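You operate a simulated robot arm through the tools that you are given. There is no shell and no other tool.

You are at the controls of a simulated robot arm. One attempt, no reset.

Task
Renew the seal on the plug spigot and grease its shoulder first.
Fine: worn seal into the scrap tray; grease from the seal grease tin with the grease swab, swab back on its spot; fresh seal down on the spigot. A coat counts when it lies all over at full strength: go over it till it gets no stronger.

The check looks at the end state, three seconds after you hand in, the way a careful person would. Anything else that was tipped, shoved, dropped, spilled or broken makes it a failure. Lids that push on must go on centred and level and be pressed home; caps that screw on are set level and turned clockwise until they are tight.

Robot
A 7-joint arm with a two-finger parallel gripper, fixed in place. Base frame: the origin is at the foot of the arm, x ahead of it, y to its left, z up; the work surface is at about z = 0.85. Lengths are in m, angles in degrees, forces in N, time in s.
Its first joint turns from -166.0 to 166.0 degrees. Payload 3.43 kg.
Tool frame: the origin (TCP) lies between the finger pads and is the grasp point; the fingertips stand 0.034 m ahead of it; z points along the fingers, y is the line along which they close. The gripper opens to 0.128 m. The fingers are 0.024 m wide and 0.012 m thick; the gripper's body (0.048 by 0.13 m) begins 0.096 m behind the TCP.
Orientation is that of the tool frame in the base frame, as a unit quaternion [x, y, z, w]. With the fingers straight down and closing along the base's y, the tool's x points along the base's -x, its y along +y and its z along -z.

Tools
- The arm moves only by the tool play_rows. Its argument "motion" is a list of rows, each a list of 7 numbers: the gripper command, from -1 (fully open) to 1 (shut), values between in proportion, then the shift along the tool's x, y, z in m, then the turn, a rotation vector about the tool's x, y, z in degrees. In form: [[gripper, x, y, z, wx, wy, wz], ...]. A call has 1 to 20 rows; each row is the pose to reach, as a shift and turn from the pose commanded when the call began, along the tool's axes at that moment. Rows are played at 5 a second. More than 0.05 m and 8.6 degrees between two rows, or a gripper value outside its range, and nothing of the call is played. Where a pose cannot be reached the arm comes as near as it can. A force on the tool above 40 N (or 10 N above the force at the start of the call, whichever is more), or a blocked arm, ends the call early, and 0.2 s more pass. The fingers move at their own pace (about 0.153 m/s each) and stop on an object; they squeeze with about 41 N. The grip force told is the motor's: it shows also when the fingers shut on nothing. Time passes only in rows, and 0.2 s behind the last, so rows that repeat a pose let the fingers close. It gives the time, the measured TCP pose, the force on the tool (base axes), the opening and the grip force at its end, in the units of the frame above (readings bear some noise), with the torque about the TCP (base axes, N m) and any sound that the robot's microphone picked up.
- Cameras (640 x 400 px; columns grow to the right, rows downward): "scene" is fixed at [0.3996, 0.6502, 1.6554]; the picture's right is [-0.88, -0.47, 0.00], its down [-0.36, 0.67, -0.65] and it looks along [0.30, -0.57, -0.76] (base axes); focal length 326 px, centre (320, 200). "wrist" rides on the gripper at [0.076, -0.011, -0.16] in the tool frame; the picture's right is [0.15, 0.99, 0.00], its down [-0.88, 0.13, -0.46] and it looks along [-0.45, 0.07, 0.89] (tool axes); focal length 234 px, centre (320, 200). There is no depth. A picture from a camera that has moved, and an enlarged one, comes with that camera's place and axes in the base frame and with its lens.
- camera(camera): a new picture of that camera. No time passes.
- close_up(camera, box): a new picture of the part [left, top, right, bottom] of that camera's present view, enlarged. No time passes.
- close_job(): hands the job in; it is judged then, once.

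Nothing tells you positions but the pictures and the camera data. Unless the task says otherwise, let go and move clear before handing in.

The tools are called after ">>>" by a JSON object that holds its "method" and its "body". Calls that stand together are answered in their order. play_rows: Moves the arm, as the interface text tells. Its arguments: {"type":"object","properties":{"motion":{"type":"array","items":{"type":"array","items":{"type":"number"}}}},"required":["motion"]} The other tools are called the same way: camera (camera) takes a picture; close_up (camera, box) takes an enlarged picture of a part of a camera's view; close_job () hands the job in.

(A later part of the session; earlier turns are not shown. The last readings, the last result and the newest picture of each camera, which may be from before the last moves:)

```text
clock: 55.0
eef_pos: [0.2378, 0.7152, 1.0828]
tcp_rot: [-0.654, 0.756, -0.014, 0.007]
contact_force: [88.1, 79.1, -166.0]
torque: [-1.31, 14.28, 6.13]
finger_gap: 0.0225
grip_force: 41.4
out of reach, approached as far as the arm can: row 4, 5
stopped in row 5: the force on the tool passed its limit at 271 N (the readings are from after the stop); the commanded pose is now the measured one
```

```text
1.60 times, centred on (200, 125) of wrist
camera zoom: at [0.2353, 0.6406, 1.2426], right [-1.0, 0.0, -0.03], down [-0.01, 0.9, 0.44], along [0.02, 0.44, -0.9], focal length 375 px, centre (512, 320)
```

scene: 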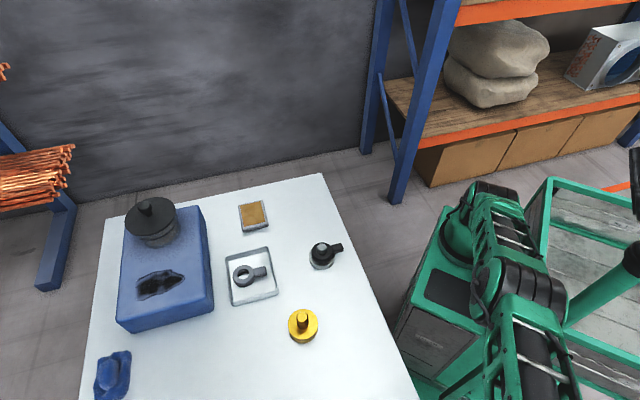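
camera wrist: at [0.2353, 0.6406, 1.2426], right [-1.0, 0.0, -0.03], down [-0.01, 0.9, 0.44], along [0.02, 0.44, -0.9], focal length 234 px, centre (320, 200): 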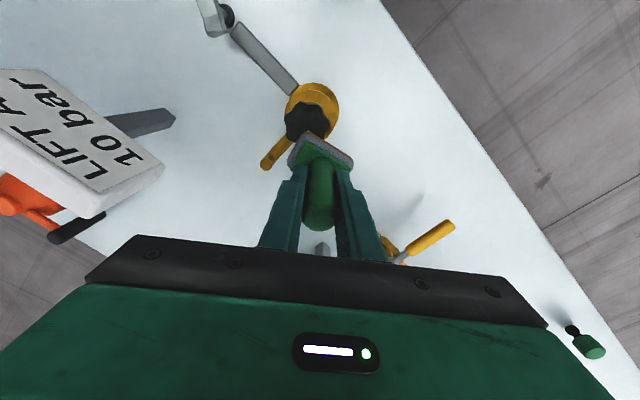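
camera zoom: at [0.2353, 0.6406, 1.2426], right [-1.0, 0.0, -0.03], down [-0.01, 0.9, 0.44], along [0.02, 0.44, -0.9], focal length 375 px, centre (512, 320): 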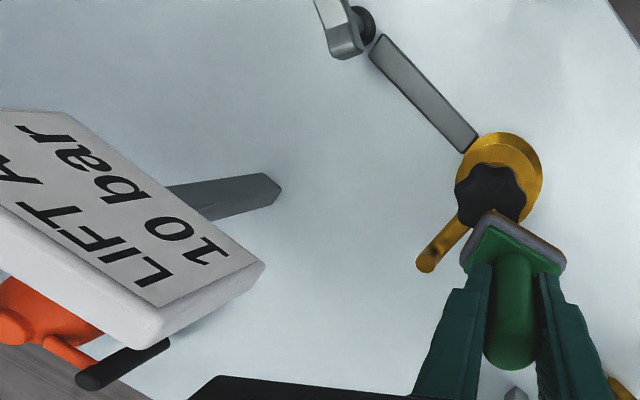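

The extra items on the left (a valve with a knob, a pressure sign) belong to something else. I'll back out gently the way I came and watch the force.

>>> {"method": "play_rows", "body": {"motion": [[1, 0.01, 0, -0.005, 0, 0, 0]]}}

>>> {"method": "camera", "body": {"camera": "wrist"}}

```text
clock: 55.5
eef_pos: [0.2367, 0.7021, 1.088]
tcp_rot: [-0.65, 0.76, -0.019, -0.001]
contact_force: [0.5, 0.4, -1.3]
torque: [-0.04, -0.02, 0.0]
finger_gap: 0.0224
grip_force: 41.5
```

```text
taken
camera wrist: at [0.2333, 0.6298, 1.2487], right [-1.0, 0.01, -0.02], down [0.0, 0.9, 0.43], along [0.03, 0.43, -0.9], focal length 234 px, centre (320, 200)
```

wrist: 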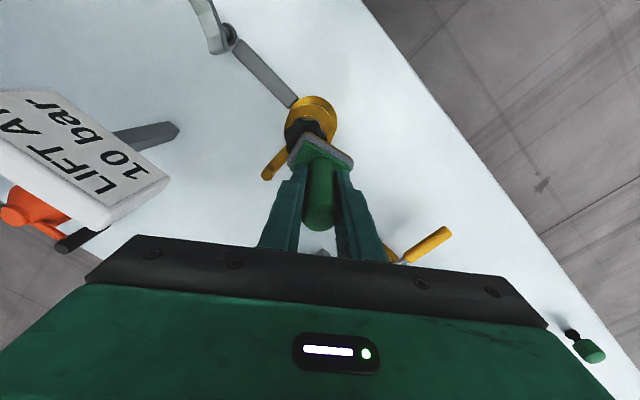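

Force is gone and nothing seems disturbed. I'll retreat along the same line and straighten the tool.

>>> {"method": "play_rows", "body": {"motion": [[1, 0.03, -0.011, -0.005, -0.3, -0.6, 0], [1, 0.065, -0.024, -0.01, -0.6, -1.2, 0], [1, 0.1, -0.037, -0.012, -0.84, -1.83, 0], [1, 0.1371, -0.0519, -0.012, -0.84, -1.83, 0], [1, 0.1371, -0.0519, -0.012, -0.84, -1.83, 0]]}}

>>> {"method": "camera", "body": {"camera": "wrist"}}

>>> {"method": "camera", "body": {"camera": "scene"}}

```text
clock: 56.6
eef_pos: [0.2669, 0.5586, 1.1045]
tcp_rot: [-0.651, 0.759, -0.003, 0.007]
contact_force: [0.6, -0.4, -0.1]
torque: [0.03, 0.02, 0.01]
finger_gap: 0.0225
grip_force: 40.9
```

```text
taken
camera wrist: at [0.2664, 0.4818, 1.2626], right [-1.0, 0.01, -0.01], down [0.0, 0.89, 0.46], along [0.02, 0.46, -0.89], focal length 234 px, centre (320, 200)
```

wrist: 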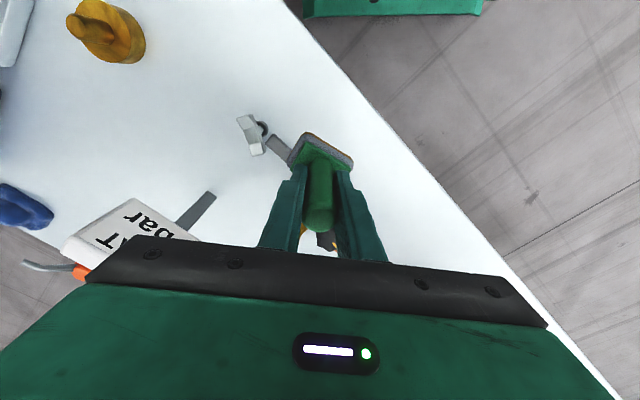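

```text
taken
```

scene: 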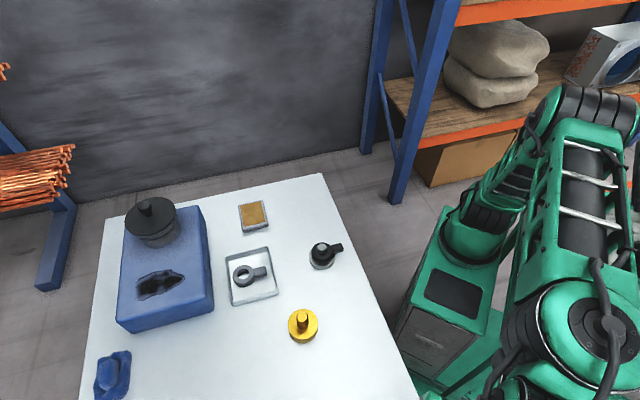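

I'm back and nothing on the left looks disturbed. With the arm out of the way, I'll zoom in on both posts in neutral light.

>>> {"method": "close_up", "body": {"camera": "scene", "box": [283, 303, 323, 343]}}

>>> {"method": "close_up", "body": {"camera": "scene", "box": [305, 235, 345, 272]}}

>>> {"method": "close_up", "body": {"camera": "scene", "box": [225, 250, 280, 300]}}

>>> {"method": "close_up", "body": {"camera": "scene", "box": [230, 190, 280, 240]}}

```text
10.00 times, centred on (303, 323) of scene
camera zoom: at [0.3996, 0.6502, 1.6554], right [-0.88, -0.47, 0.0], down [-0.36, 0.67, -0.65], along [0.3, -0.57, -0.76], focal length 3265 px, centre (490, -1030)
```

zoom: 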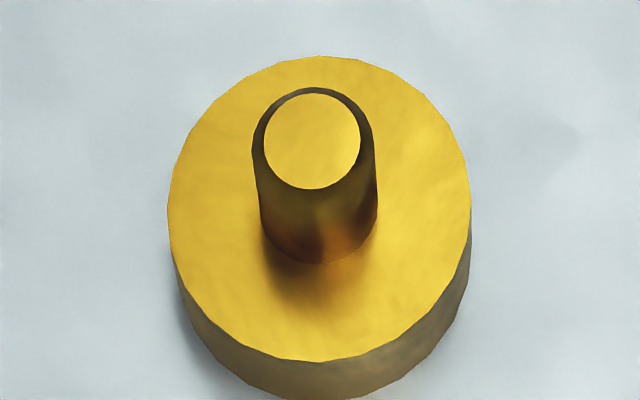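

```text
10.81 times, centred on (325, 254) of scene
camera zoom: at [0.3996, 0.6502, 1.6554], right [-0.88, -0.47, 0.0], down [-0.36, 0.67, -0.65], along [0.3, -0.57, -0.76], focal length 3530 px, centre (266, -378)
```

zoom: 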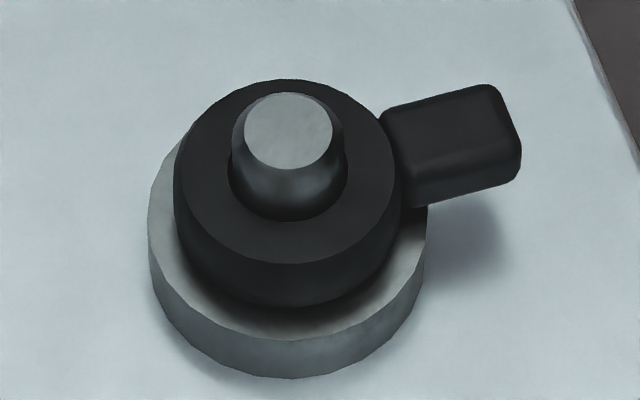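

```text
8.00 times, centred on (252, 275) of scene
camera zoom: at [0.3996, 0.6502, 1.6554], right [-0.88, -0.47, 0.0], down [-0.36, 0.67, -0.65], along [0.3, -0.57, -0.76], focal length 2612 px, centre (860, -400)
```

zoom: 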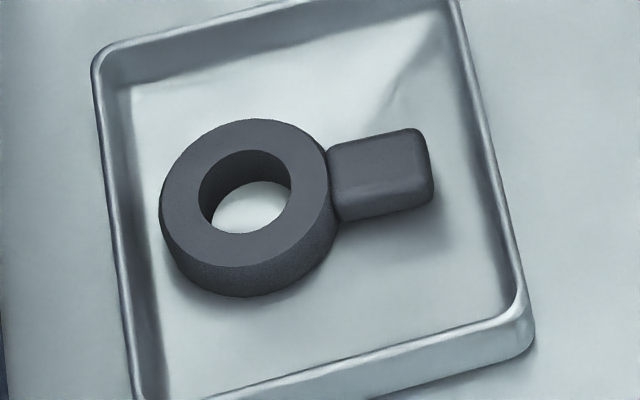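

```text
8.00 times, centred on (255, 215) of scene
camera zoom: at [0.3996, 0.6502, 1.6554], right [-0.88, -0.47, 0.0], down [-0.36, 0.67, -0.65], along [0.3, -0.57, -0.76], focal length 2612 px, centre (840, 80)
```

zoom: 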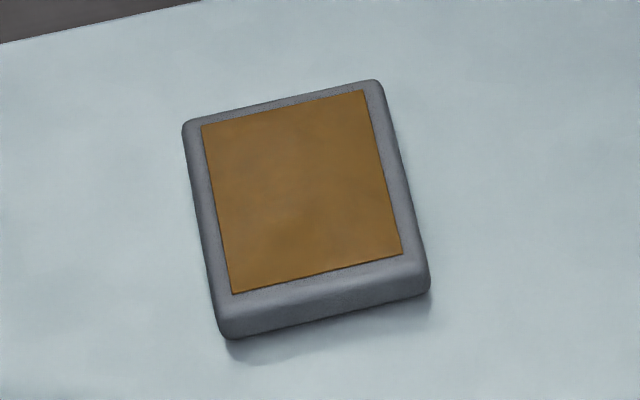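

The brass post is taller (70 mm) and the grey steel one is a lower stand, which fits brass = spigot and steel = storage stand for the fresh black seal. I'll check how much grease is on the pad.

>>> {"method": "close_up", "body": {"camera": "wrist", "box": [260, 110, 380, 250]}}

```text
2.86 times, centred on (320, 180) of wrist
camera zoom: at [0.2664, 0.4818, 1.2626], right [-1.0, 0.01, -0.01], down [0.0, 0.89, 0.46], along [0.02, 0.46, -0.89], focal length 669 px, centre (320, 257)
```

zoom: 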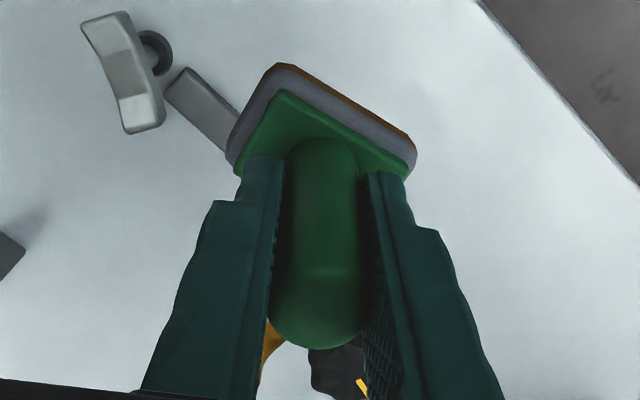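

Pad is still well coated. I'll return to the brass spigot with the pad squared up to the table layout, and do a more decisive rub while watching the scene view.

>>> {"method": "play_rows", "body": {"motion": [[1, 0.01, -0.025, 0.005, 0, 0, 2], [1, 0.025, -0.062, 0.015, 0, 0, 5], [1, 0.04, -0.1, 0.025, 0, 0, 8], [1, 0.055, -0.14, 0.035, 0, 0, 11], [1, 0.07, -0.18, 0.045, 0, 0, 14], [1, 0.085, -0.22, 0.055, 0, 0, 17.2], [1, 0.1, -0.258, 0.065, 0, 0, 17.2], [1, 0.1144, -0.2946, 0.0745, 0, 0, 17.2], [1, 0.1144, -0.2946, 0.0745, 0, 0, 17.2], [1, 0.1144, -0.2946, 0.0745, 0, 0, 17.2]]}}

>>> {"method": "camera", "body": {"camera": "wrist"}}

>>> {"method": "close_up", "body": {"camera": "scene", "box": [265, 265, 355, 345]}}

```text
clock: 58.9
eef_pos: [0.5441, 0.4023, 1.0325]
tcp_rot: [-0.529, 0.848, -0.001, 0.008]
contact_force: [1.0, 0.4, -1.3]
torque: [0.0, 0.04, 0.01]
finger_gap: 0.0224
grip_force: 41.3
```

```text
taken
camera wrist: at [0.5187, 0.3285, 1.1908], right [-0.95, 0.3, -0.01], down [0.26, 0.85, 0.46], along [0.15, 0.44, -0.89], focal length 234 px, centre (320, 200)
```

wrist: 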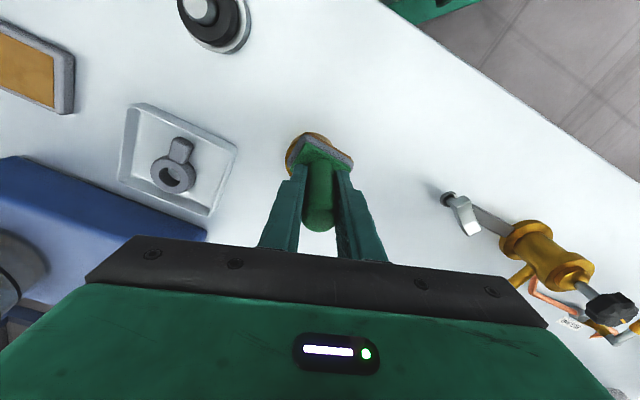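

```text
5.00 times, centred on (310, 305) of scene
camera zoom: at [0.3996, 0.6502, 1.6554], right [-0.88, -0.47, 0.0], down [-0.36, 0.67, -0.65], along [0.3, -0.57, -0.76], focal length 1632 px, centre (370, -325)
```

zoom: 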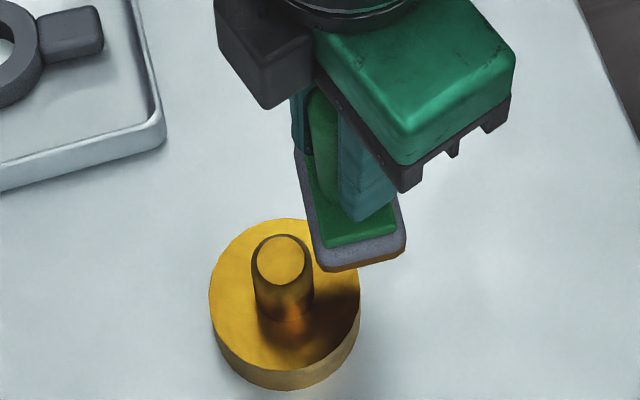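

I'm 3 mm too close to the post; I'll shift outward and lower to just above the shoulder.

>>> {"method": "play_rows", "body": {"motion": [[1, 0.004, 0.0013, 0.01, 0, 0, 0], [1, 0.004, 0.0013, 0.03, 0, 0, 0], [1, 0.004, 0.0013, 0.05, 0, 0, 0], [1, 0.004, 0.0013, 0.064, 0, 0, 0], [1, 0.004, 0.0013, 0.0695, 0, 0, 0], [1, 0.004, 0.0013, 0.0695, 0, 0, 0]]}}

>>> {"method": "close_up", "body": {"camera": "scene", "box": [275, 285, 345, 345]}}

```text
clock: 60.2
eef_pos: [0.5411, 0.3997, 0.9628]
tcp_rot: [-0.53, 0.848, -0.001, 0.007]
contact_force: [0.3, 0.5, -1.4]
torque: [-0.03, 0.01, 0.0]
finger_gap: 0.0224
grip_force: 41.4
```

```text
6.67 times, centred on (310, 315) of scene
camera zoom: at [0.3996, 0.6502, 1.6554], right [-0.88, -0.47, 0.0], down [-0.36, 0.67, -0.65], along [0.3, -0.57, -0.76], focal length 2176 px, centre (387, -567)
```

zoom: 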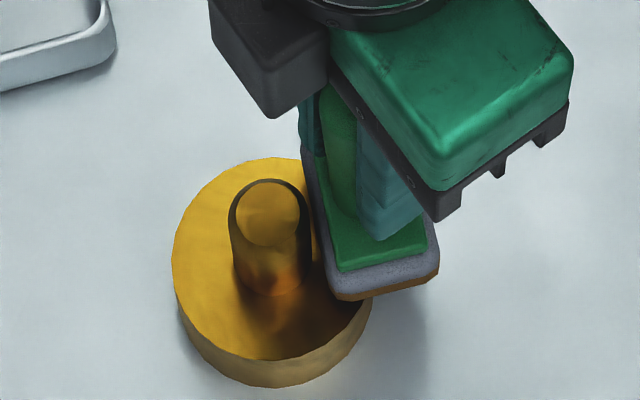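

>>> {"method": "play_rows", "body": {"motion": [[1, 0, 0, 0.001, 0, 0, 0], [1, 0, 0, 0.002, 0, 0, 0], [1, 0, 0, 0.002, 0, 0, 0]]}}

```text
clock: 61.0
eef_pos: [0.5412, 0.3983, 0.9609]
tcp_rot: [-0.53, 0.848, -0.001, 0.008]
contact_force: [-0.2, -0.9, -0.5]
torque: [0.01, -0.03, 0.01]
finger_gap: 0.0223
grip_force: 40.5
```

>>> {"method": "play_rows", "body": {"motion": [[1, 0, 0, 0.001, 0, 0, 0], [1, 0, 0, 0.0015, 0, 0, 0], [1, 0, 0, 0.0015, 0, 0, 0]]}}

```text
clock: 61.9
eef_pos: [0.5416, 0.4004, 0.9592]
tcp_rot: [-0.53, 0.848, -0.001, 0.008]
contact_force: [-0.4, -0.3, -0.9]
torque: [0.02, -0.02, -0.06]
finger_gap: 0.0221
grip_force: 40.9
```

>>> {"method": "play_rows", "body": {"motion": [[1, 0, 0, 0.001, 0, 0, 0], [1, 0, 0, 0.001, 0, 0, 0]]}}

```text
clock: 62.5
eef_pos: [0.5403, 0.3993, 0.9583]
tcp_rot: [-0.53, 0.848, 0.0, 0.008]
contact_force: [0.3, -0.3, -1.1]
torque: [-0.05, -0.01, -0.01]
finger_gap: 0.0225
grip_force: 41.0
```

>>> {"method": "play_rows", "body": {"motion": [[1, 0, 0, 0.001, 0, 0, 0], [1, 0, 0, 0.001, 0, 0, 0]]}}

>>> {"method": "close_up", "body": {"camera": "scene", "box": [275, 285, 345, 345]}}

```text
clock: 63.0
eef_pos: [0.5417, 0.4002, 0.9579]
tcp_rot: [-0.53, 0.848, -0.002, 0.008]
contact_force: [-0.1, 0.0, -0.7]
torque: [0.02, 0.0, 0.03]
finger_gap: 0.0228
grip_force: 40.8
```

```text
6.67 times, centred on (310, 315) of scene
camera zoom: at [0.3996, 0.6502, 1.6554], right [-0.88, -0.47, 0.0], down [-0.36, 0.67, -0.65], along [0.3, -0.57, -0.76], focal length 2176 px, centre (387, -567)
```

zoom: 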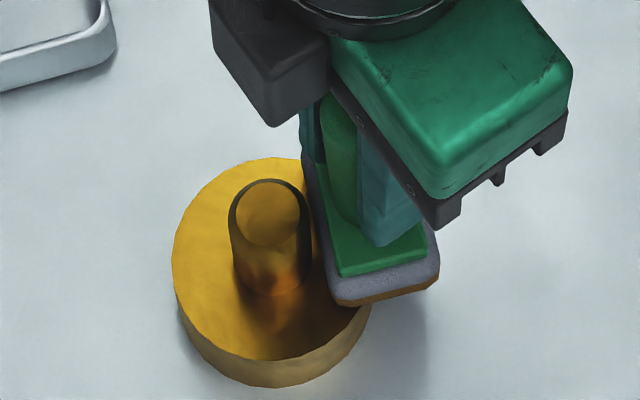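

No contact yet; continuing down in 1 mm steps.

>>> {"method": "play_rows", "body": {"motion": [[1, 0, 0, 0.001, 0, 0, 0], [1, 0, 0, 0.001, 0, 0, 0]]}}

```text
clock: 63.6
eef_pos: [0.5413, 0.3997, 0.958]
tcp_rot: [-0.53, 0.848, 0.0, 0.009]
contact_force: [0.9, 1.1, 7.4]
torque: [0.3, 0.01, -0.02]
finger_gap: 0.0227
grip_force: 40.9
```

Contact at about 8 N. Now slow strokes back and forth along this side.

>>> {"method": "play_rows", "body": {"motion": [[1, -0.0013, 0.0038, 0, 0, 0, 0], [1, -0.0025, 0.0076, 0, 0, 0, 0], [1, -0.0038, 0.0114, 0, 0, 0, 0], [1, -0.0025, 0.0076, 0, 0, 0, 0], [1, -0.0013, 0.0038, 0, 0, 0, 0], [1, 0, 0, 0, 0, 0, 0], [1, 0.0013, -0.0038, 0, 0, 0, 0], [1, 0.0025, -0.0076, 0, 0, 0, 0], [1, 0.0038, -0.0114, 0, 0, 0, 0], [1, 0.0025, -0.0076, 0, 0, 0, 0], [1, 0.0013, -0.0038, 0, 0, 0, 0], [1, 0, 0, 0, 0, 0, 0]]}}

>>> {"method": "close_up", "body": {"camera": "scene", "box": [275, 285, 345, 345]}}

>>> {"method": "close_up", "body": {"camera": "wrist", "box": [260, 110, 380, 250]}}

```text
clock: 66.2
eef_pos: [0.5416, 0.399, 0.9567]
tcp_rot: [-0.528, 0.849, -0.002, 0.008]
contact_force: [8.4, -8.9, 15.2]
torque: [-0.15, -0.67, -0.28]
finger_gap: 0.0226
grip_force: 41.1
```

```text
6.67 times, centred on (310, 315) of scene
camera zoom: at [0.3996, 0.6502, 1.6554], right [-0.88, -0.47, 0.0], down [-0.36, 0.67, -0.65], along [0.3, -0.57, -0.76], focal length 2176 px, centre (387, -567)
```

zoom: 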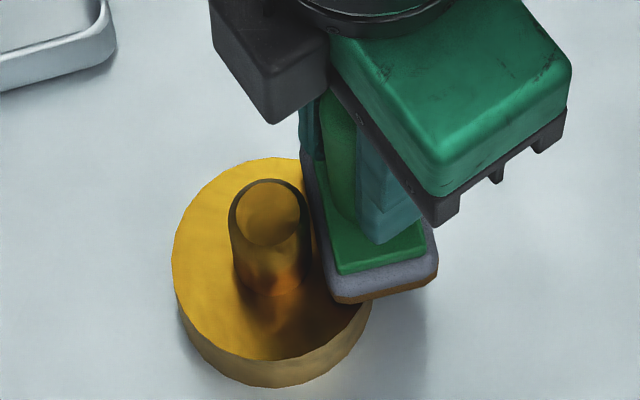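

```text
2.86 times, centred on (320, 180) of wrist
camera zoom: at [0.5168, 0.3253, 1.1153], right [-0.95, 0.31, -0.01], down [0.26, 0.84, 0.47], along [0.15, 0.44, -0.88], focal length 669 px, centre (320, 257)
```

zoom: 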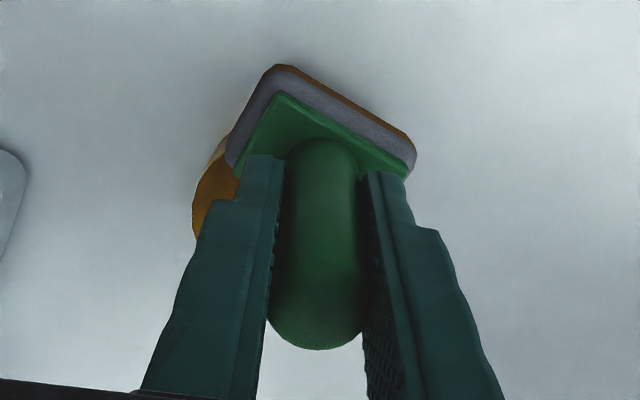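

Contact held (15 N with drag). I'll lift away and look at the shoulder again.

>>> {"method": "play_rows", "body": {"motion": [[1, 0, 0, -0.01, 0, 0, 0], [1, 0, 0, -0.03, 0, 0, 0], [1, 0.02, 0.005, -0.055, 0, 0, 0], [1, 0.055, 0.015, -0.06, 0, 0, 0], [1, 0.055, 0.015, -0.06, 0, 0, 0]]}}

>>> {"method": "close_up", "body": {"camera": "scene", "box": [283, 303, 323, 343]}}

>>> {"method": "close_up", "body": {"camera": "scene", "box": [300, 250, 370, 310]}}

```text
clock: 67.5
eef_pos: [0.5016, 0.3561, 1.0165]
tcp_rot: [-0.529, 0.848, -0.001, 0.008]
contact_force: [-0.2, 0.6, -1.0]
torque: [0.01, 0.02, 0.01]
finger_gap: 0.0223
grip_force: 40.7
```

```text
10.00 times, centred on (303, 323) of scene
camera zoom: at [0.3996, 0.6502, 1.6554], right [-0.88, -0.47, 0.0], down [-0.36, 0.67, -0.65], along [0.3, -0.57, -0.76], focal length 3265 px, centre (490, -1030)
```

zoom: 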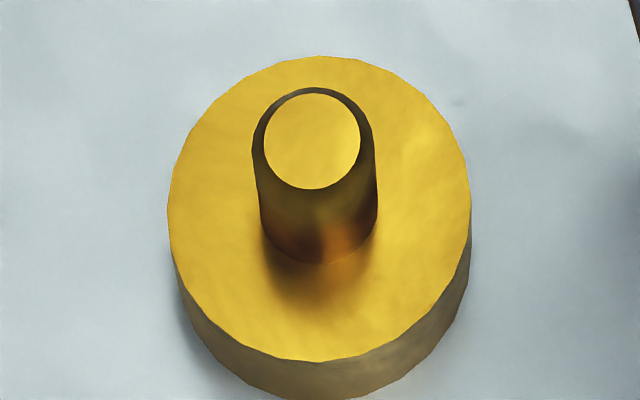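

```text
6.67 times, centred on (335, 280) of scene
camera zoom: at [0.3996, 0.6502, 1.6554], right [-0.88, -0.47, 0.0], down [-0.36, 0.67, -0.65], along [0.3, -0.57, -0.76], focal length 2176 px, centre (220, -333)
```

zoom: 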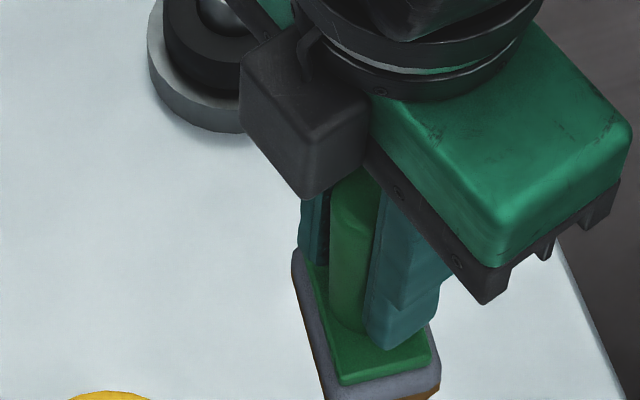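

Three rubs and still no coat; the torque readings suggest the pad touches only at one corner, i.e. it may be tilted in the grip. I'll examine the swab's attitude closely.

>>> {"method": "close_up", "body": {"camera": "scene", "box": [315, 275, 365, 320]}}

>>> {"method": "close_up", "body": {"camera": "wrist", "box": [270, 110, 370, 250]}}

```text
8.89 times, centred on (340, 298) of scene
camera zoom: at [0.3996, 0.6502, 1.6554], right [-0.88, -0.47, 0.0], down [-0.36, 0.67, -0.65], along [0.3, -0.57, -0.76], focal length 2902 px, centre (142, -667)
```

zoom: 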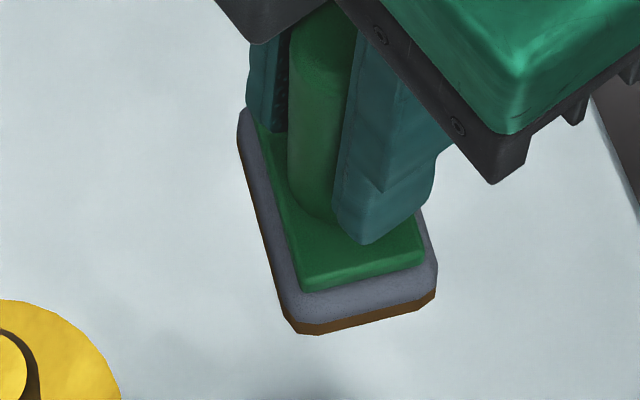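

```text
2.86 times, centred on (320, 180) of wrist
camera zoom: at [0.4774, 0.2822, 1.1739], right [-0.95, 0.3, -0.01], down [0.26, 0.85, 0.46], along [0.15, 0.44, -0.89], focal length 669 px, centre (320, 257)
```

zoom: 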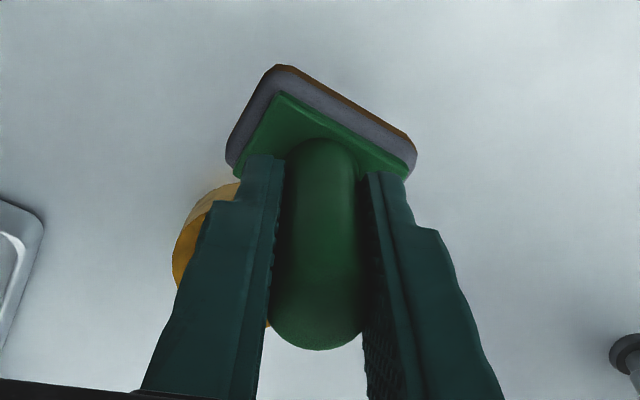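

The pad looks level to within a degree or so, but the tool itself leans about 0.9°, which explains the edge contact. I'll straighten the tool, then repeat the rub with the pad lying flat.

>>> {"method": "play_rows", "body": {"motion": [[1, 0, 0, 0, -0.3, 0.36, 0], [1, 0, 0, 0, -0.6, 0.72, 0], [1, 0, 0, 0, -0.6, 0.72, 0], [1, 0, 0, 0, -0.6, 0.72, 0]]}}

>>> {"method": "play_rows", "body": {"motion": [[1, 0, 0, 0, 0, 0, 0], [1, 0, 0, 0, 0, 0, 0]]}}

```text
clock: 68.5
eef_pos: [0.5015, 0.356, 1.0166]
tcp_rot: [-0.53, 0.848, 0.0, 0.0]
contact_force: [-0.4, -0.4, -1.7]
torque: [0.02, 0.01, 0.0]
finger_gap: 0.0229
grip_force: 41.3
```

```text
clock: 69.0
eef_pos: [0.502, 0.3559, 1.0157]
tcp_rot: [-0.53, 0.848, 0.001, 0.001]
contact_force: [0.5, 0.0, -0.7]
torque: [-0.01, -0.03, 0.0]
finger_gap: 0.0228
grip_force: 40.4
```

The tool is upright now. Going back over the spigot's near side and down to just above contact.

>>> {"method": "play_rows", "body": {"motion": [[1, -0.02, -0.004, 0, 0, 0, 0], [1, -0.045, -0.009, 0.005, 0, 0, 0], [1, -0.0577, -0.0119, 0.02, 0, 0, 0], [1, -0.0577, -0.0119, 0.04, 0, 0, 0], [1, -0.0577, -0.0119, 0.054, 0, 0, 0], [1, -0.0577, -0.0119, 0.0555, 0, 0, 0], [1, -0.0577, -0.0119, 0.0555, 0, 0, 0]]}}

>>> {"method": "play_rows", "body": {"motion": [[1, 0, 0, 0.001, 0, 0, 0], [1, 0, 0, 0.001, 0, 0, 0]]}}

```text
clock: 70.7
eef_pos: [0.5392, 0.4028, 0.9621]
tcp_rot: [-0.53, 0.848, 0.0, 0.0]
contact_force: [0.3, -0.5, -1.5]
torque: [0.03, -0.02, 0.02]
finger_gap: 0.0224
grip_force: 41.1
```

```text
clock: 71.2
eef_pos: [0.538, 0.4036, 0.9602]
tcp_rot: [-0.53, 0.848, -0.001, 0.0]
contact_force: [-0.5, 0.0, -0.9]
torque: [-0.02, 0.02, 0.02]
finger_gap: 0.0226
grip_force: 41.2
```

>>> {"method": "play_rows", "body": {"motion": [[1, 0, 0, 0.001, 0, 0, 0], [1, 0, 0, 0.001, 0, 0, 0]]}}

```text
clock: 71.8
eef_pos: [0.5381, 0.4023, 0.9596]
tcp_rot: [-0.53, 0.848, 0.001, 0.0]
contact_force: [1.3, 0.1, -1.3]
torque: [0.0, 0.02, 0.02]
finger_gap: 0.0226
grip_force: 41.0
```

>>> {"method": "play_rows", "body": {"motion": [[1, 0, 0, 0.001, 0, 0, 0], [1, 0, 0, 0.001, 0, 0, 0]]}}

```text
clock: 72.5
eef_pos: [0.5394, 0.403, 0.957]
tcp_rot: [-0.529, 0.849, 0.001, 0.0]
contact_force: [-0.1, 0.1, -1.2]
torque: [0.02, 0.0, 0.0]
finger_gap: 0.0225
grip_force: 41.2
```

>>> {"method": "play_rows", "body": {"motion": [[1, 0, 0, 0.001, 0, 0, 0], [1, 0, 0, 0.001, 0, 0, 0]]}}

```text
clock: 73.0
eef_pos: [0.5384, 0.4042, 0.9582]
tcp_rot: [-0.531, 0.848, 0.001, 0.0]
contact_force: [0.2, -1.7, 11.7]
torque: [0.18, 0.07, -0.02]
finger_gap: 0.0226
grip_force: 41.6
```

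Contact is still loaded toward one end of the pad. I'll raise slightly, tip the tool by 1° to bring the other end down, and touch again.

>>> {"method": "play_rows", "body": {"motion": [[1, 0, 0, -0.002, 0, 0, 0], [1, 0, 0, -0.002, -0.914, -0.405, 0], [1, 0, 0, -0.001, -0.914, -0.405, 0], [1, 0, 0, -0.0005, -0.914, -0.405, 0]]}}

```text
clock: 74.0
eef_pos: [0.5367, 0.4045, 0.957]
tcp_rot: [-0.529, 0.848, 0.009, -0.001]
contact_force: [0.2, -0.8, -0.9]
torque: [-0.02, 0.0, 0.0]
finger_gap: 0.0222
grip_force: 41.4
```

>>> {"method": "play_rows", "body": {"motion": [[1, 0, 0, 0.001, 0, 0, 0], [1, 0, 0, 0.001, 0, 0, 0]]}}

```text
clock: 74.7
eef_pos: [0.539, 0.4036, 0.957]
tcp_rot: [-0.53, 0.848, 0.008, -0.001]
contact_force: [-0.4, -2.2, 10.7]
torque: [0.12, 0.14, 0.04]
finger_gap: 0.0225
grip_force: 41.4
```

Still end-loaded. I'll try a further 2° of tip.

>>> {"method": "play_rows", "body": {"motion": [[1, 0, 0, -0.003, 0, 0, 0], [1, 0, 0, -0.003, -1.83, -0.81, 0], [1, 0, 0, -0.002, -1.83, -0.81, 0], [1, 0, 0, -0.001, -1.83, -0.81, 0], [1, 0, 0, -0.001, -1.83, -0.81, 0]]}}

```text
clock: 75.8
eef_pos: [0.5385, 0.4024, 0.9566]
tcp_rot: [-0.53, 0.848, 0.025, -0.004]
contact_force: [0.6, -1.7, 8.4]
torque: [-0.25, -0.28, -0.04]
finger_gap: 0.0225
grip_force: 41.2
```

Now it flipped to the other end, so flat lies in between. Backing off 1°.

>>> {"method": "play_rows", "body": {"motion": [[1, 0, 0, -0.002, 0, 0, 0], [1, 0, 0, -0.002, 0.914, 0.405, 0], [1, 0, 0, -0.001, 0.914, 0.405, 0], [1, 0, 0, 0, 0.914, 0.405, 0], [1, 0, 0, 0, 0.914, 0.405, 0]]}}

```text
clock: 77.0
eef_pos: [0.5369, 0.4029, 0.9574]
tcp_rot: [-0.53, 0.848, 0.016, -0.002]
contact_force: [-0.3, 0.0, 1.0]
torque: [-0.04, -0.11, 0.03]
finger_gap: 0.0229
grip_force: 41.3
```

>>> {"method": "play_rows", "body": {"motion": [[1, 0, 0, 0.0007, 0, 0, 0], [1, 0, 0, 0.0007, 0, 0, 0]]}}

```text
clock: 77.7
eef_pos: [0.5377, 0.4032, 0.9566]
tcp_rot: [-0.53, 0.848, 0.018, -0.003]
contact_force: [-1.7, -1.6, 8.7]
torque: [-0.15, -0.22, -0.06]
finger_gap: 0.0226
grip_force: 41.2
```

>>> {"method": "play_rows", "body": {"motion": [[1, 0, 0, -0.001, 0.457, 0.2, 0], [1, 0, 0, 0, 0.457, 0.2, 0], [1, 0, 0, 0, 0.457, 0.2, 0]]}}

>>> {"method": "close_up", "body": {"camera": "scene", "box": [275, 285, 345, 345]}}

```text
clock: 78.5
eef_pos: [0.5384, 0.4041, 0.9569]
tcp_rot: [-0.53, 0.848, 0.013, -0.002]
contact_force: [-2.2, 0.9, 7.2]
torque: [-0.04, -0.15, 0.03]
finger_gap: 0.0228
grip_force: 41.0
```

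```text
6.67 times, centred on (310, 315) of scene
camera zoom: at [0.3996, 0.6502, 1.6554], right [-0.88, -0.47, 0.0], down [-0.36, 0.67, -0.65], along [0.3, -0.57, -0.76], focal length 2176 px, centre (387, -567)
```

zoom: 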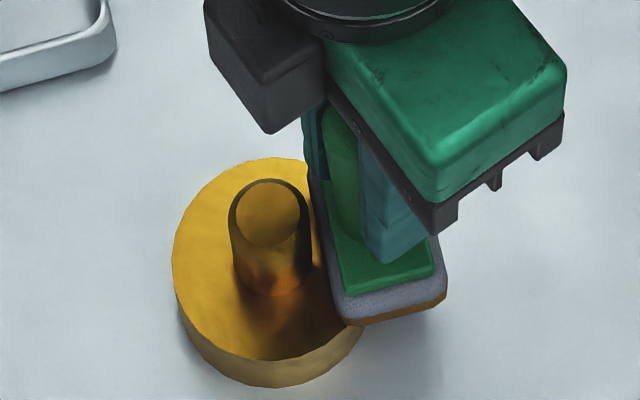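

The pad now lies nearly flat with about 8 N. Strokes along the side again.

>>> {"method": "play_rows", "body": {"motion": [[1, -0.0016, 0.0037, 0, 0, 0, 0], [1, -0.0032, 0.0073, 0, 0, 0, 0], [1, -0.0049, 0.011, 0, 0, 0, 0], [1, -0.0032, 0.0073, 0, 0, 0, 0], [1, -0.0016, 0.0037, 0, 0, 0, 0], [1, 0, 0, 0, 0, 0, 0], [1, 0.0016, -0.0037, 0, 0, 0, 0], [1, 0.0032, -0.0073, 0, 0, 0, 0], [1, 0.0049, -0.011, 0, 0, 0, 0], [1, 0.0032, -0.0073, 0, 0, 0, 0], [1, 0.0016, -0.0037, 0, 0, 0, 0], [1, 0, 0, 0, 0, 0, 0]]}}

>>> {"method": "play_rows", "body": {"motion": [[1, 0, 0, -0.01, 0, 0, 0], [1, 0, 0, -0.03, 0, 0, 0], [1, 0.02, 0.005, -0.055, 0, 0, 0], [1, 0.055, 0.015, -0.06, 0, 0, 0], [1, 0.055, 0.015, -0.06, 0, 0, 0]]}}

>>> {"method": "close_up", "body": {"camera": "scene", "box": [283, 303, 323, 343]}}

>>> {"method": "close_up", "body": {"camera": "scene", "box": [315, 275, 365, 320]}}

```text
clock: 81.0
eef_pos: [0.5395, 0.4018, 0.9573]
tcp_rot: [-0.528, 0.849, 0.012, -0.002]
contact_force: [11.6, -11.9, 20.8]
torque: [-0.59, -1.05, -0.32]
finger_gap: 0.0227
grip_force: 41.4
```

```text
clock: 82.2
eef_pos: [0.5013, 0.3592, 1.0174]
tcp_rot: [-0.529, 0.848, 0.013, -0.002]
contact_force: [0.0, 0.2, 0.2]
torque: [-0.03, -0.02, -0.01]
finger_gap: 0.0226
grip_force: 41.1
```

```text
10.00 times, centred on (303, 323) of scene
camera zoom: at [0.3996, 0.6502, 1.6554], right [-0.88, -0.47, 0.0], down [-0.36, 0.67, -0.65], along [0.3, -0.57, -0.76], focal length 3265 px, centre (490, -1030)
```

zoom: 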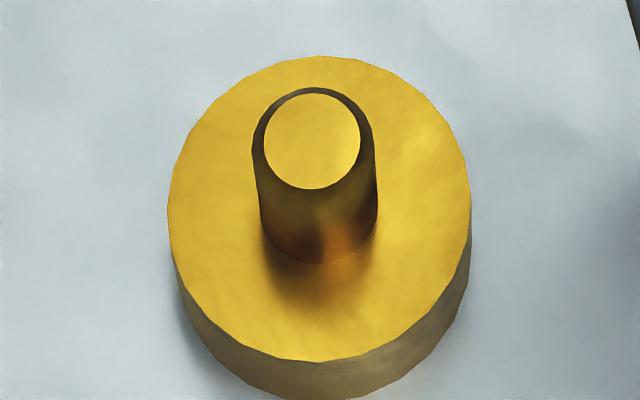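

```text
8.89 times, centred on (340, 298) of scene
camera zoom: at [0.3996, 0.6502, 1.6554], right [-0.88, -0.47, 0.0], down [-0.36, 0.67, -0.65], along [0.3, -0.57, -0.76], focal length 2902 px, centre (142, -667)
```

zoom: 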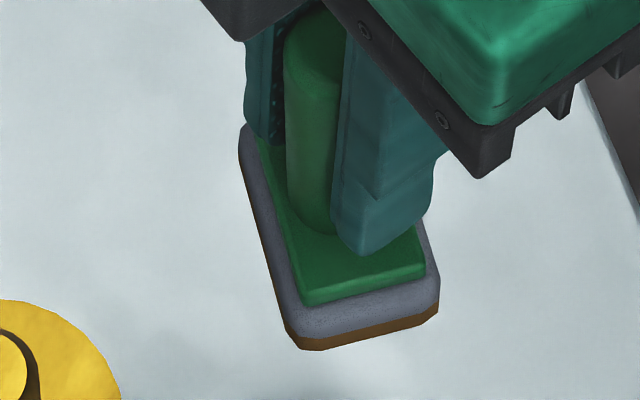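

Flat contact, real drag, and still no coat on the brass, so brass is evidently not the greasing target; the steel post with the black seal must be examined as the possible plug spigot. I'll first return the swab to its spot.

>>> {"method": "play_rows", "body": {"motion": [[1, 0.005, -0.013, -0.02, 0, 0, -1], [1, 0.016, -0.04, -0.03, 0, 0, -2], [1, 0.03, -0.076, -0.03, 0, 0, -3], [1, 0.045, -0.114, -0.03, 0, 0, -4], [1, 0.06, -0.152, -0.03, 0, 0, -5.4], [1, 0.075, -0.19, -0.03, 0, 0, -5.4], [1, 0.09, -0.228, -0.03, 0, 0, -5.4], [1, 0.105, -0.266, -0.03, 0, 0, -5.4], [1, 0.12, -0.304, -0.03, 0, 0, -5.4], [1, 0.131, -0.331, -0.03, 0, 0, -5.4], [1, 0.1364, -0.3434, -0.03, 0, 0, -5.4], [1, 0.1364, -0.3434, -0.03, 0, 0, -5.4], [1, 0.1364, -0.3434, -0.03, 0, 0, -5.4]]}}

>>> {"method": "camera", "body": {"camera": "wrist"}}

>>> {"method": "close_up", "body": {"camera": "scene", "box": [270, 150, 350, 225]}}

```text
clock: 85.0
eef_pos: [0.7509, 0.0856, 1.0359]
tcp_rot: [-0.569, 0.822, 0.013, -0.002]
contact_force: [0.6, 0.7, -0.9]
torque: [0.01, -0.03, -0.01]
finger_gap: 0.0224
grip_force: 41.1
```

```text
taken
camera wrist: at [0.7389, 0.0072, 1.1934], right [-0.98, 0.21, 0.02], down [0.2, 0.86, 0.47], along [0.08, 0.46, -0.88], focal length 234 px, centre (320, 200)
```

wrist: 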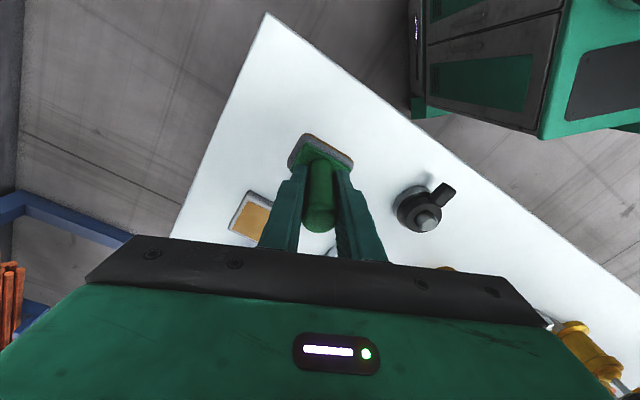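

```text
5.33 times, centred on (310, 188) of scene
camera zoom: at [0.3996, 0.6502, 1.6554], right [-0.88, -0.47, 0.0], down [-0.36, 0.67, -0.65], along [0.3, -0.57, -0.76], focal length 1741 px, centre (373, 267)
```

zoom: 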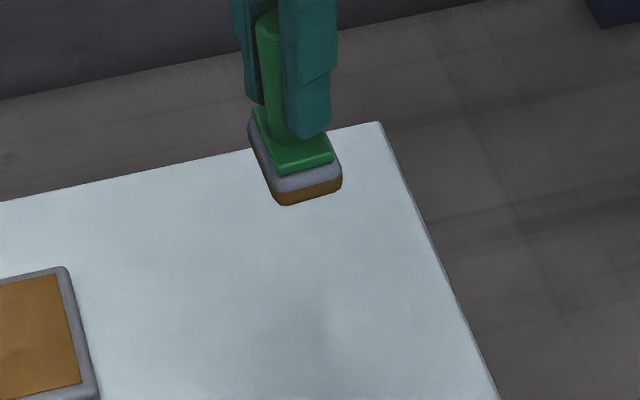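

The swab is above its spot with the pad turned back to its original direction. Lowering.

>>> {"method": "play_rows", "body": {"motion": [[1, 0.0011, -0.0025, 0.03, 0, 0, 0], [1, 0.0011, -0.0025, 0.06, 0, 0, 0], [1, 0.0011, -0.0025, 0.085, 0, 0, 0], [1, 0.0011, -0.0025, 0.1, 0, 0, 0], [1, 0.0011, -0.0025, 0.105, 0, 0, 0], [1, 0.0011, -0.0025, 0.105, 0, 0, 0]]}}

>>> {"method": "close_up", "body": {"camera": "scene", "box": [270, 150, 350, 225]}}

```text
clock: 86.5
eef_pos: [0.7503, 0.0872, 0.932]
tcp_rot: [-0.569, 0.822, 0.013, -0.002]
contact_force: [-0.4, 0.0, -1.2]
torque: [0.02, 0.03, 0.0]
finger_gap: 0.0222
grip_force: 41.2
```

```text
5.33 times, centred on (310, 188) of scene
camera zoom: at [0.3996, 0.6502, 1.6554], right [-0.88, -0.47, 0.0], down [-0.36, 0.67, -0.65], along [0.3, -0.57, -0.76], focal length 1741 px, centre (373, 267)
```

zoom: 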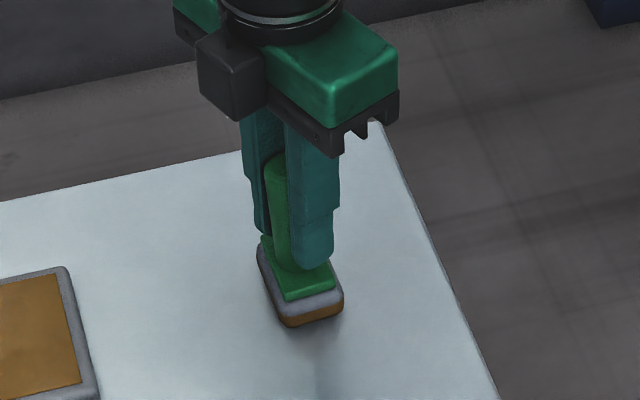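

>>> {"method": "play_rows", "body": {"motion": [[1, 0, -0.001, 0.002, 0, 0, 0], [1, 0, -0.001, 0.004, 0, 0, 0], [1, 0, -0.001, 0.004, 0, 0, 0]]}}

```text
clock: 87.2
eef_pos: [0.7525, 0.085, 0.9275]
tcp_rot: [-0.569, 0.822, 0.013, -0.001]
contact_force: [0.0, -0.7, -1.6]
torque: [0.01, 0.0, 0.03]
finger_gap: 0.0223
grip_force: 40.4
```

>>> {"method": "play_rows", "body": {"motion": [[1, 0, 0, 0.0015, 0, 0, 0], [1, 0, 0, 0.003, 0, 0, 0], [1, 0, 0, 0.003, 0, 0, 0]]}}

```text
clock: 88.0
eef_pos: [0.7516, 0.0863, 0.926]
tcp_rot: [-0.569, 0.822, 0.012, 0.001]
contact_force: [-3.3, -1.1, 32.3]
torque: [0.13, -0.27, 0.02]
finger_gap: 0.0225
grip_force: 40.8
```

Touched down a bit hard; I'll ease up 2.5 mm so it rests lightly, and compare its location with the original picture.

>>> {"method": "play_rows", "body": {"motion": [[1, 0, 0, -0.0025, 0, 0, 0], [1, 0, 0, -0.0025, 0, 0, 0]]}}

>>> {"method": "close_up", "body": {"camera": "scene", "box": [270, 150, 350, 225]}}

>>> {"method": "close_up", "body": {"camera": "wrist", "box": [250, 100, 390, 250]}}

```text
clock: 88.7
eef_pos: [0.7513, 0.0853, 0.9257]
tcp_rot: [-0.57, 0.821, 0.013, -0.001]
contact_force: [1.8, 2.5, 10.0]
torque: [0.15, -0.55, 0.15]
finger_gap: 0.0225
grip_force: 41.1
```

```text
5.33 times, centred on (310, 188) of scene
camera zoom: at [0.3996, 0.6502, 1.6554], right [-0.88, -0.47, 0.0], down [-0.36, 0.67, -0.65], along [0.3, -0.57, -0.76], focal length 1741 px, centre (373, 267)
```

zoom: 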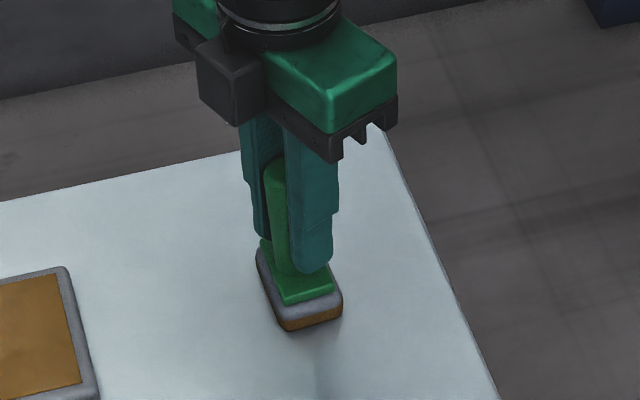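

```text
2.67 times, centred on (320, 175) of wrist
camera zoom: at [0.7398, 0.0078, 1.084], right [-0.98, 0.21, 0.02], down [0.19, 0.86, 0.47], along [0.08, 0.46, -0.88], focal length 624 px, centre (320, 267)
```

zoom: 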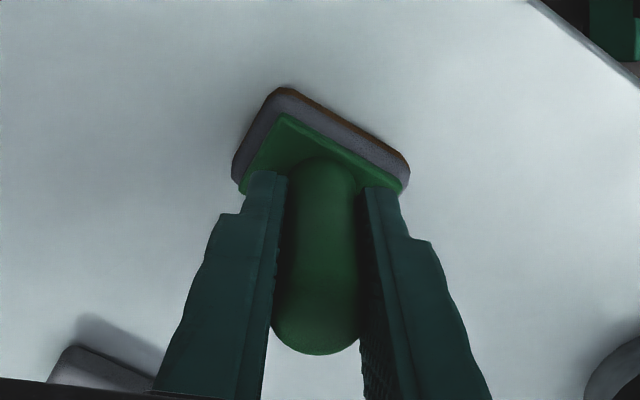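

The position matches the original within a millimetre or two. Easing up a touch more, then opening and rising straight up.

>>> {"method": "play_rows", "body": {"motion": [[1, 0, 0, -0.0008, 0, 0, 0], [0.6, 0, 0, -0.0008, 0, 0, 0], [0.3, 0, 0, -0.0008, 0, 0, 0], [0, 0, 0, -0.0008, 0, 0, 0], [0, 0, 0, -0.0008, 0, 0, 0]]}}

>>> {"method": "close_up", "body": {"camera": "scene", "box": [270, 150, 350, 225]}}

>>> {"method": "close_up", "body": {"camera": "wrist", "box": [230, 100, 410, 250]}}

```text
clock: 89.8
eef_pos: [0.752, 0.086, 0.9263]
tcp_rot: [-0.569, 0.822, 0.013, -0.002]
contact_force: [0.9, -0.4, -0.4]
torque: [-0.01, 0.04, 0.0]
finger_gap: 0.0641
grip_force: 0.1
```

```text
5.33 times, centred on (310, 188) of scene
camera zoom: at [0.3996, 0.6502, 1.6554], right [-0.88, -0.47, 0.0], down [-0.36, 0.67, -0.65], along [0.3, -0.57, -0.76], focal length 1741 px, centre (373, 267)
```

zoom: 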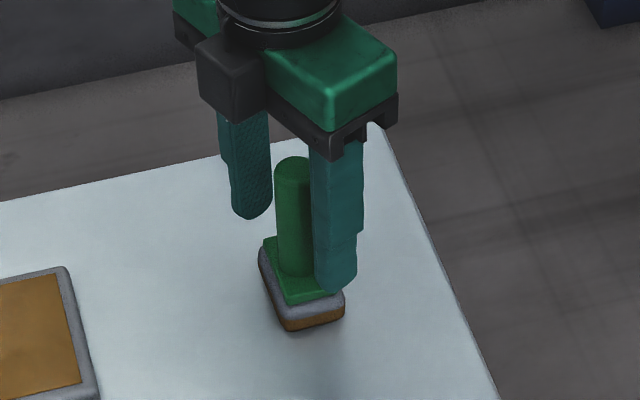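

```text
2.67 times, centred on (320, 175) of wrist
camera zoom: at [0.7397, 0.0076, 1.0852], right [-0.98, 0.21, 0.02], down [0.2, 0.86, 0.47], along [0.08, 0.46, -0.88], focal length 624 px, centre (320, 267)
```

zoom: 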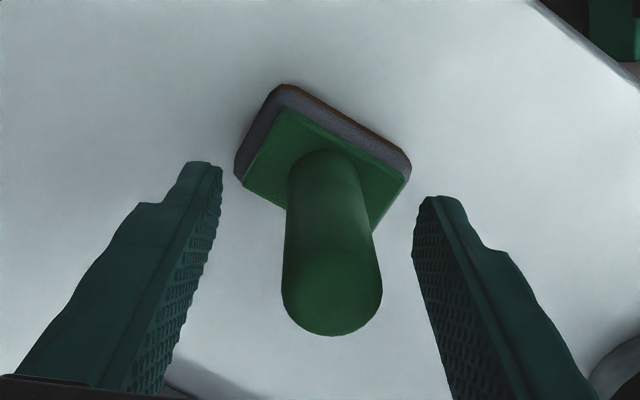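

The swab stands upright on its spot. I'll rise clear and straighten the tool.

>>> {"method": "play_rows", "body": {"motion": [[0, 0, 0, -0.02, 0, 0, 0], [0, 0, 0, -0.05, 0, 0, 0], [0, 0, 0, -0.08, 0, 0, 0], [0, 0, 0, -0.11, 0.7, 0.33, 0], [0, 0, 0, -0.12, 1.35, 0.66, 0], [0, 0, 0, -0.12, 1.35, 0.66, 0]]}}

>>> {"method": "camera", "body": {"camera": "wrist"}}

>>> {"method": "camera", "body": {"camera": "scene"}}

```text
clock: 91.2
eef_pos: [0.7546, 0.083, 1.0477]
tcp_rot: [-0.568, 0.823, 0.0, 0.0]
contact_force: [-0.4, 0.2, -0.3]
torque: [0.01, 0.0, -0.02]
finger_gap: 0.0638
grip_force: 0.1
```

```text
taken
camera wrist: at [0.7388, 0.0082, 1.2065], right [-0.98, 0.21, 0.0], down [0.19, 0.87, 0.46], along [0.1, 0.45, -0.89], focal length 234 px, centre (320, 200)
```

wrist: 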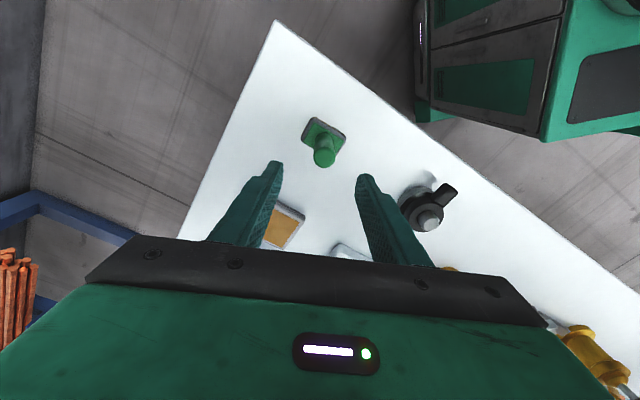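

```text
taken
```

scene: 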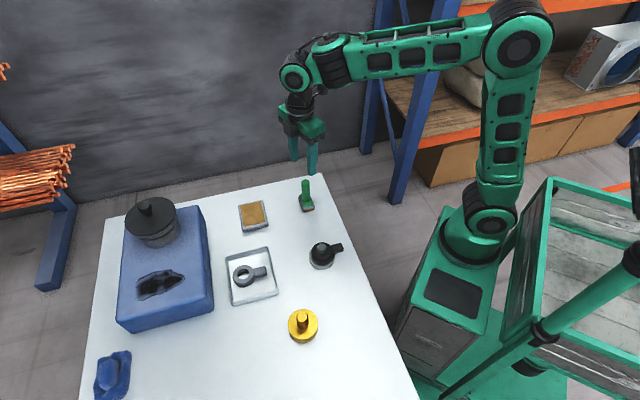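

Now I'll look closely at the black seal on the steel post from above.

>>> {"method": "play_rows", "body": {"motion": [[0, -0.01, 0.02, 0, 0, 0, 4], [0, -0.028, 0.055, 0, 0, 0, 9], [0, -0.046, 0.092, 0, 0, 0, 14], [0, -0.064, 0.128, 0, 0, 0, 19], [0, -0.08, 0.16, 0, 0, 0, 24], [0, -0.0913, 0.1829, 0, 0, 0, 24], [0, -0.0913, 0.1829, 0, 0, 0, 24], [0, -0.0913, 0.1829, 0, 0, 0, 24]]}}

>>> {"method": "camera", "body": {"camera": "wrist"}}

>>> {"method": "close_up", "body": {"camera": "wrist", "box": [270, 85, 370, 185]}}

```text
clock: 93.0
eef_pos: [0.6138, 0.233, 1.0463]
tcp_rot: [-0.385, 0.923, 0.001, 0.0]
contact_force: [0.6, -0.3, 0.7]
torque: [0.04, -0.01, -0.01]
finger_gap: 0.0642
grip_force: 0.0
```

```text
taken
camera wrist: at [0.5698, 0.1708, 1.2061], right [-0.81, 0.59, 0.0], down [0.53, 0.72, 0.46], along [0.27, 0.37, -0.89], focal length 234 px, centre (320, 200)
```

wrist: 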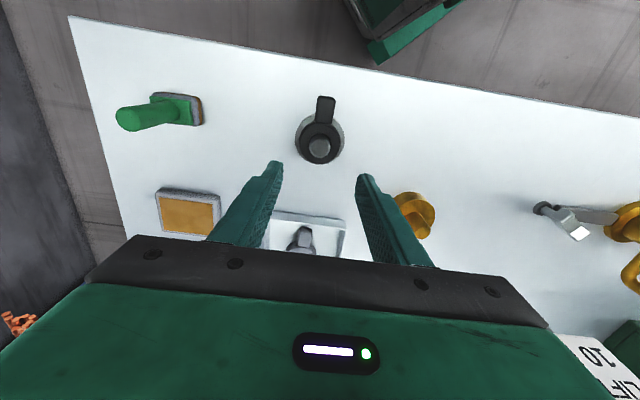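

```text
4.00 times, centred on (320, 135) of wrist
camera zoom: at [0.5698, 0.1708, 1.2061], right [-0.81, 0.59, 0.0], down [0.53, 0.72, 0.46], along [0.27, 0.37, -0.89], focal length 937 px, centre (320, 460)
```

zoom: 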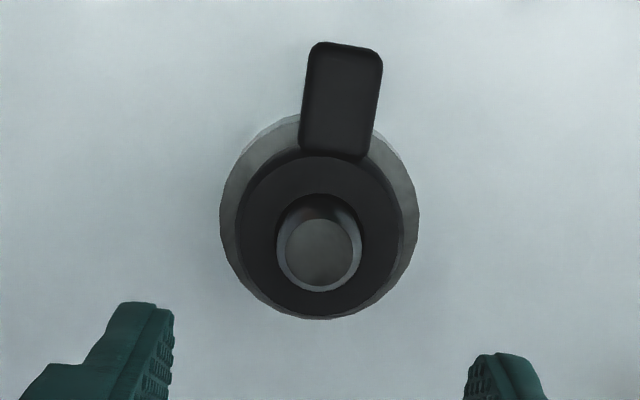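

The black seal sits on the steel post with its tab along the same 225° direction, centred at about (0.615, 0.235). I'll shift over its tab and go down around it.

>>> {"method": "play_rows", "body": {"motion": [[0, 0.025, 0.0003, 0.02, 0, 0, 0], [0, 0.047, 0.0006, 0.045, 0, 0, 0], [0, 0.047, 0.0006, 0.08, 0, 0, 0], [0, 0.047, 0.0006, 0.1, 0, 0, 0], [0, 0.047, 0.0006, 0.1, 0, 0, 0]]}}

>>> {"method": "close_up", "body": {"camera": "wrist", "box": [230, 140, 410, 250]}}

>>> {"method": "close_up", "body": {"camera": "scene", "box": [285, 210, 365, 280]}}

```text
clock: 94.2
eef_pos: [0.5806, 0.2005, 0.9482]
tcp_rot: [-0.386, 0.923, 0.0, -0.001]
contact_force: [0.7, 0.0, 0.1]
torque: [0.01, 0.0, 0.0]
finger_gap: 0.0638
grip_force: 0.0
```

```text
3.56 times, centred on (320, 195) of wrist
camera zoom: at [0.5367, 0.1384, 1.1068], right [-0.81, 0.59, 0.0], down [0.52, 0.72, 0.46], along [0.27, 0.37, -0.89], focal length 833 px, centre (320, 218)
```

zoom: 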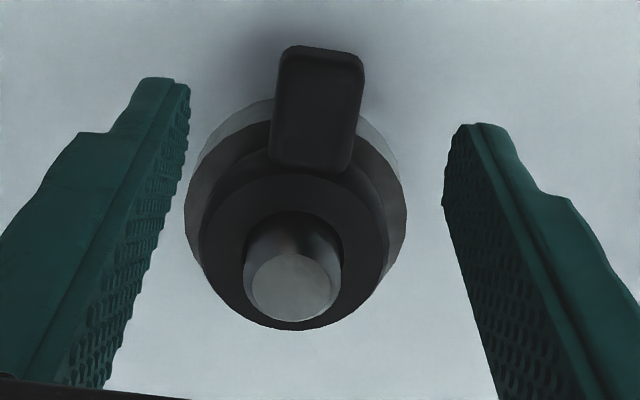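

```text
5.71 times, centred on (325, 245) of scene
camera zoom: at [0.3996, 0.6502, 1.6554], right [-0.88, -0.47, 0.0], down [-0.36, 0.67, -0.65], along [0.3, -0.57, -0.76], focal length 1866 px, centre (291, -57)
```

zoom: 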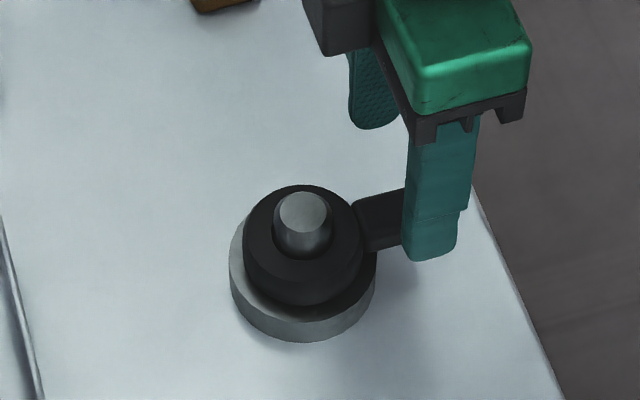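

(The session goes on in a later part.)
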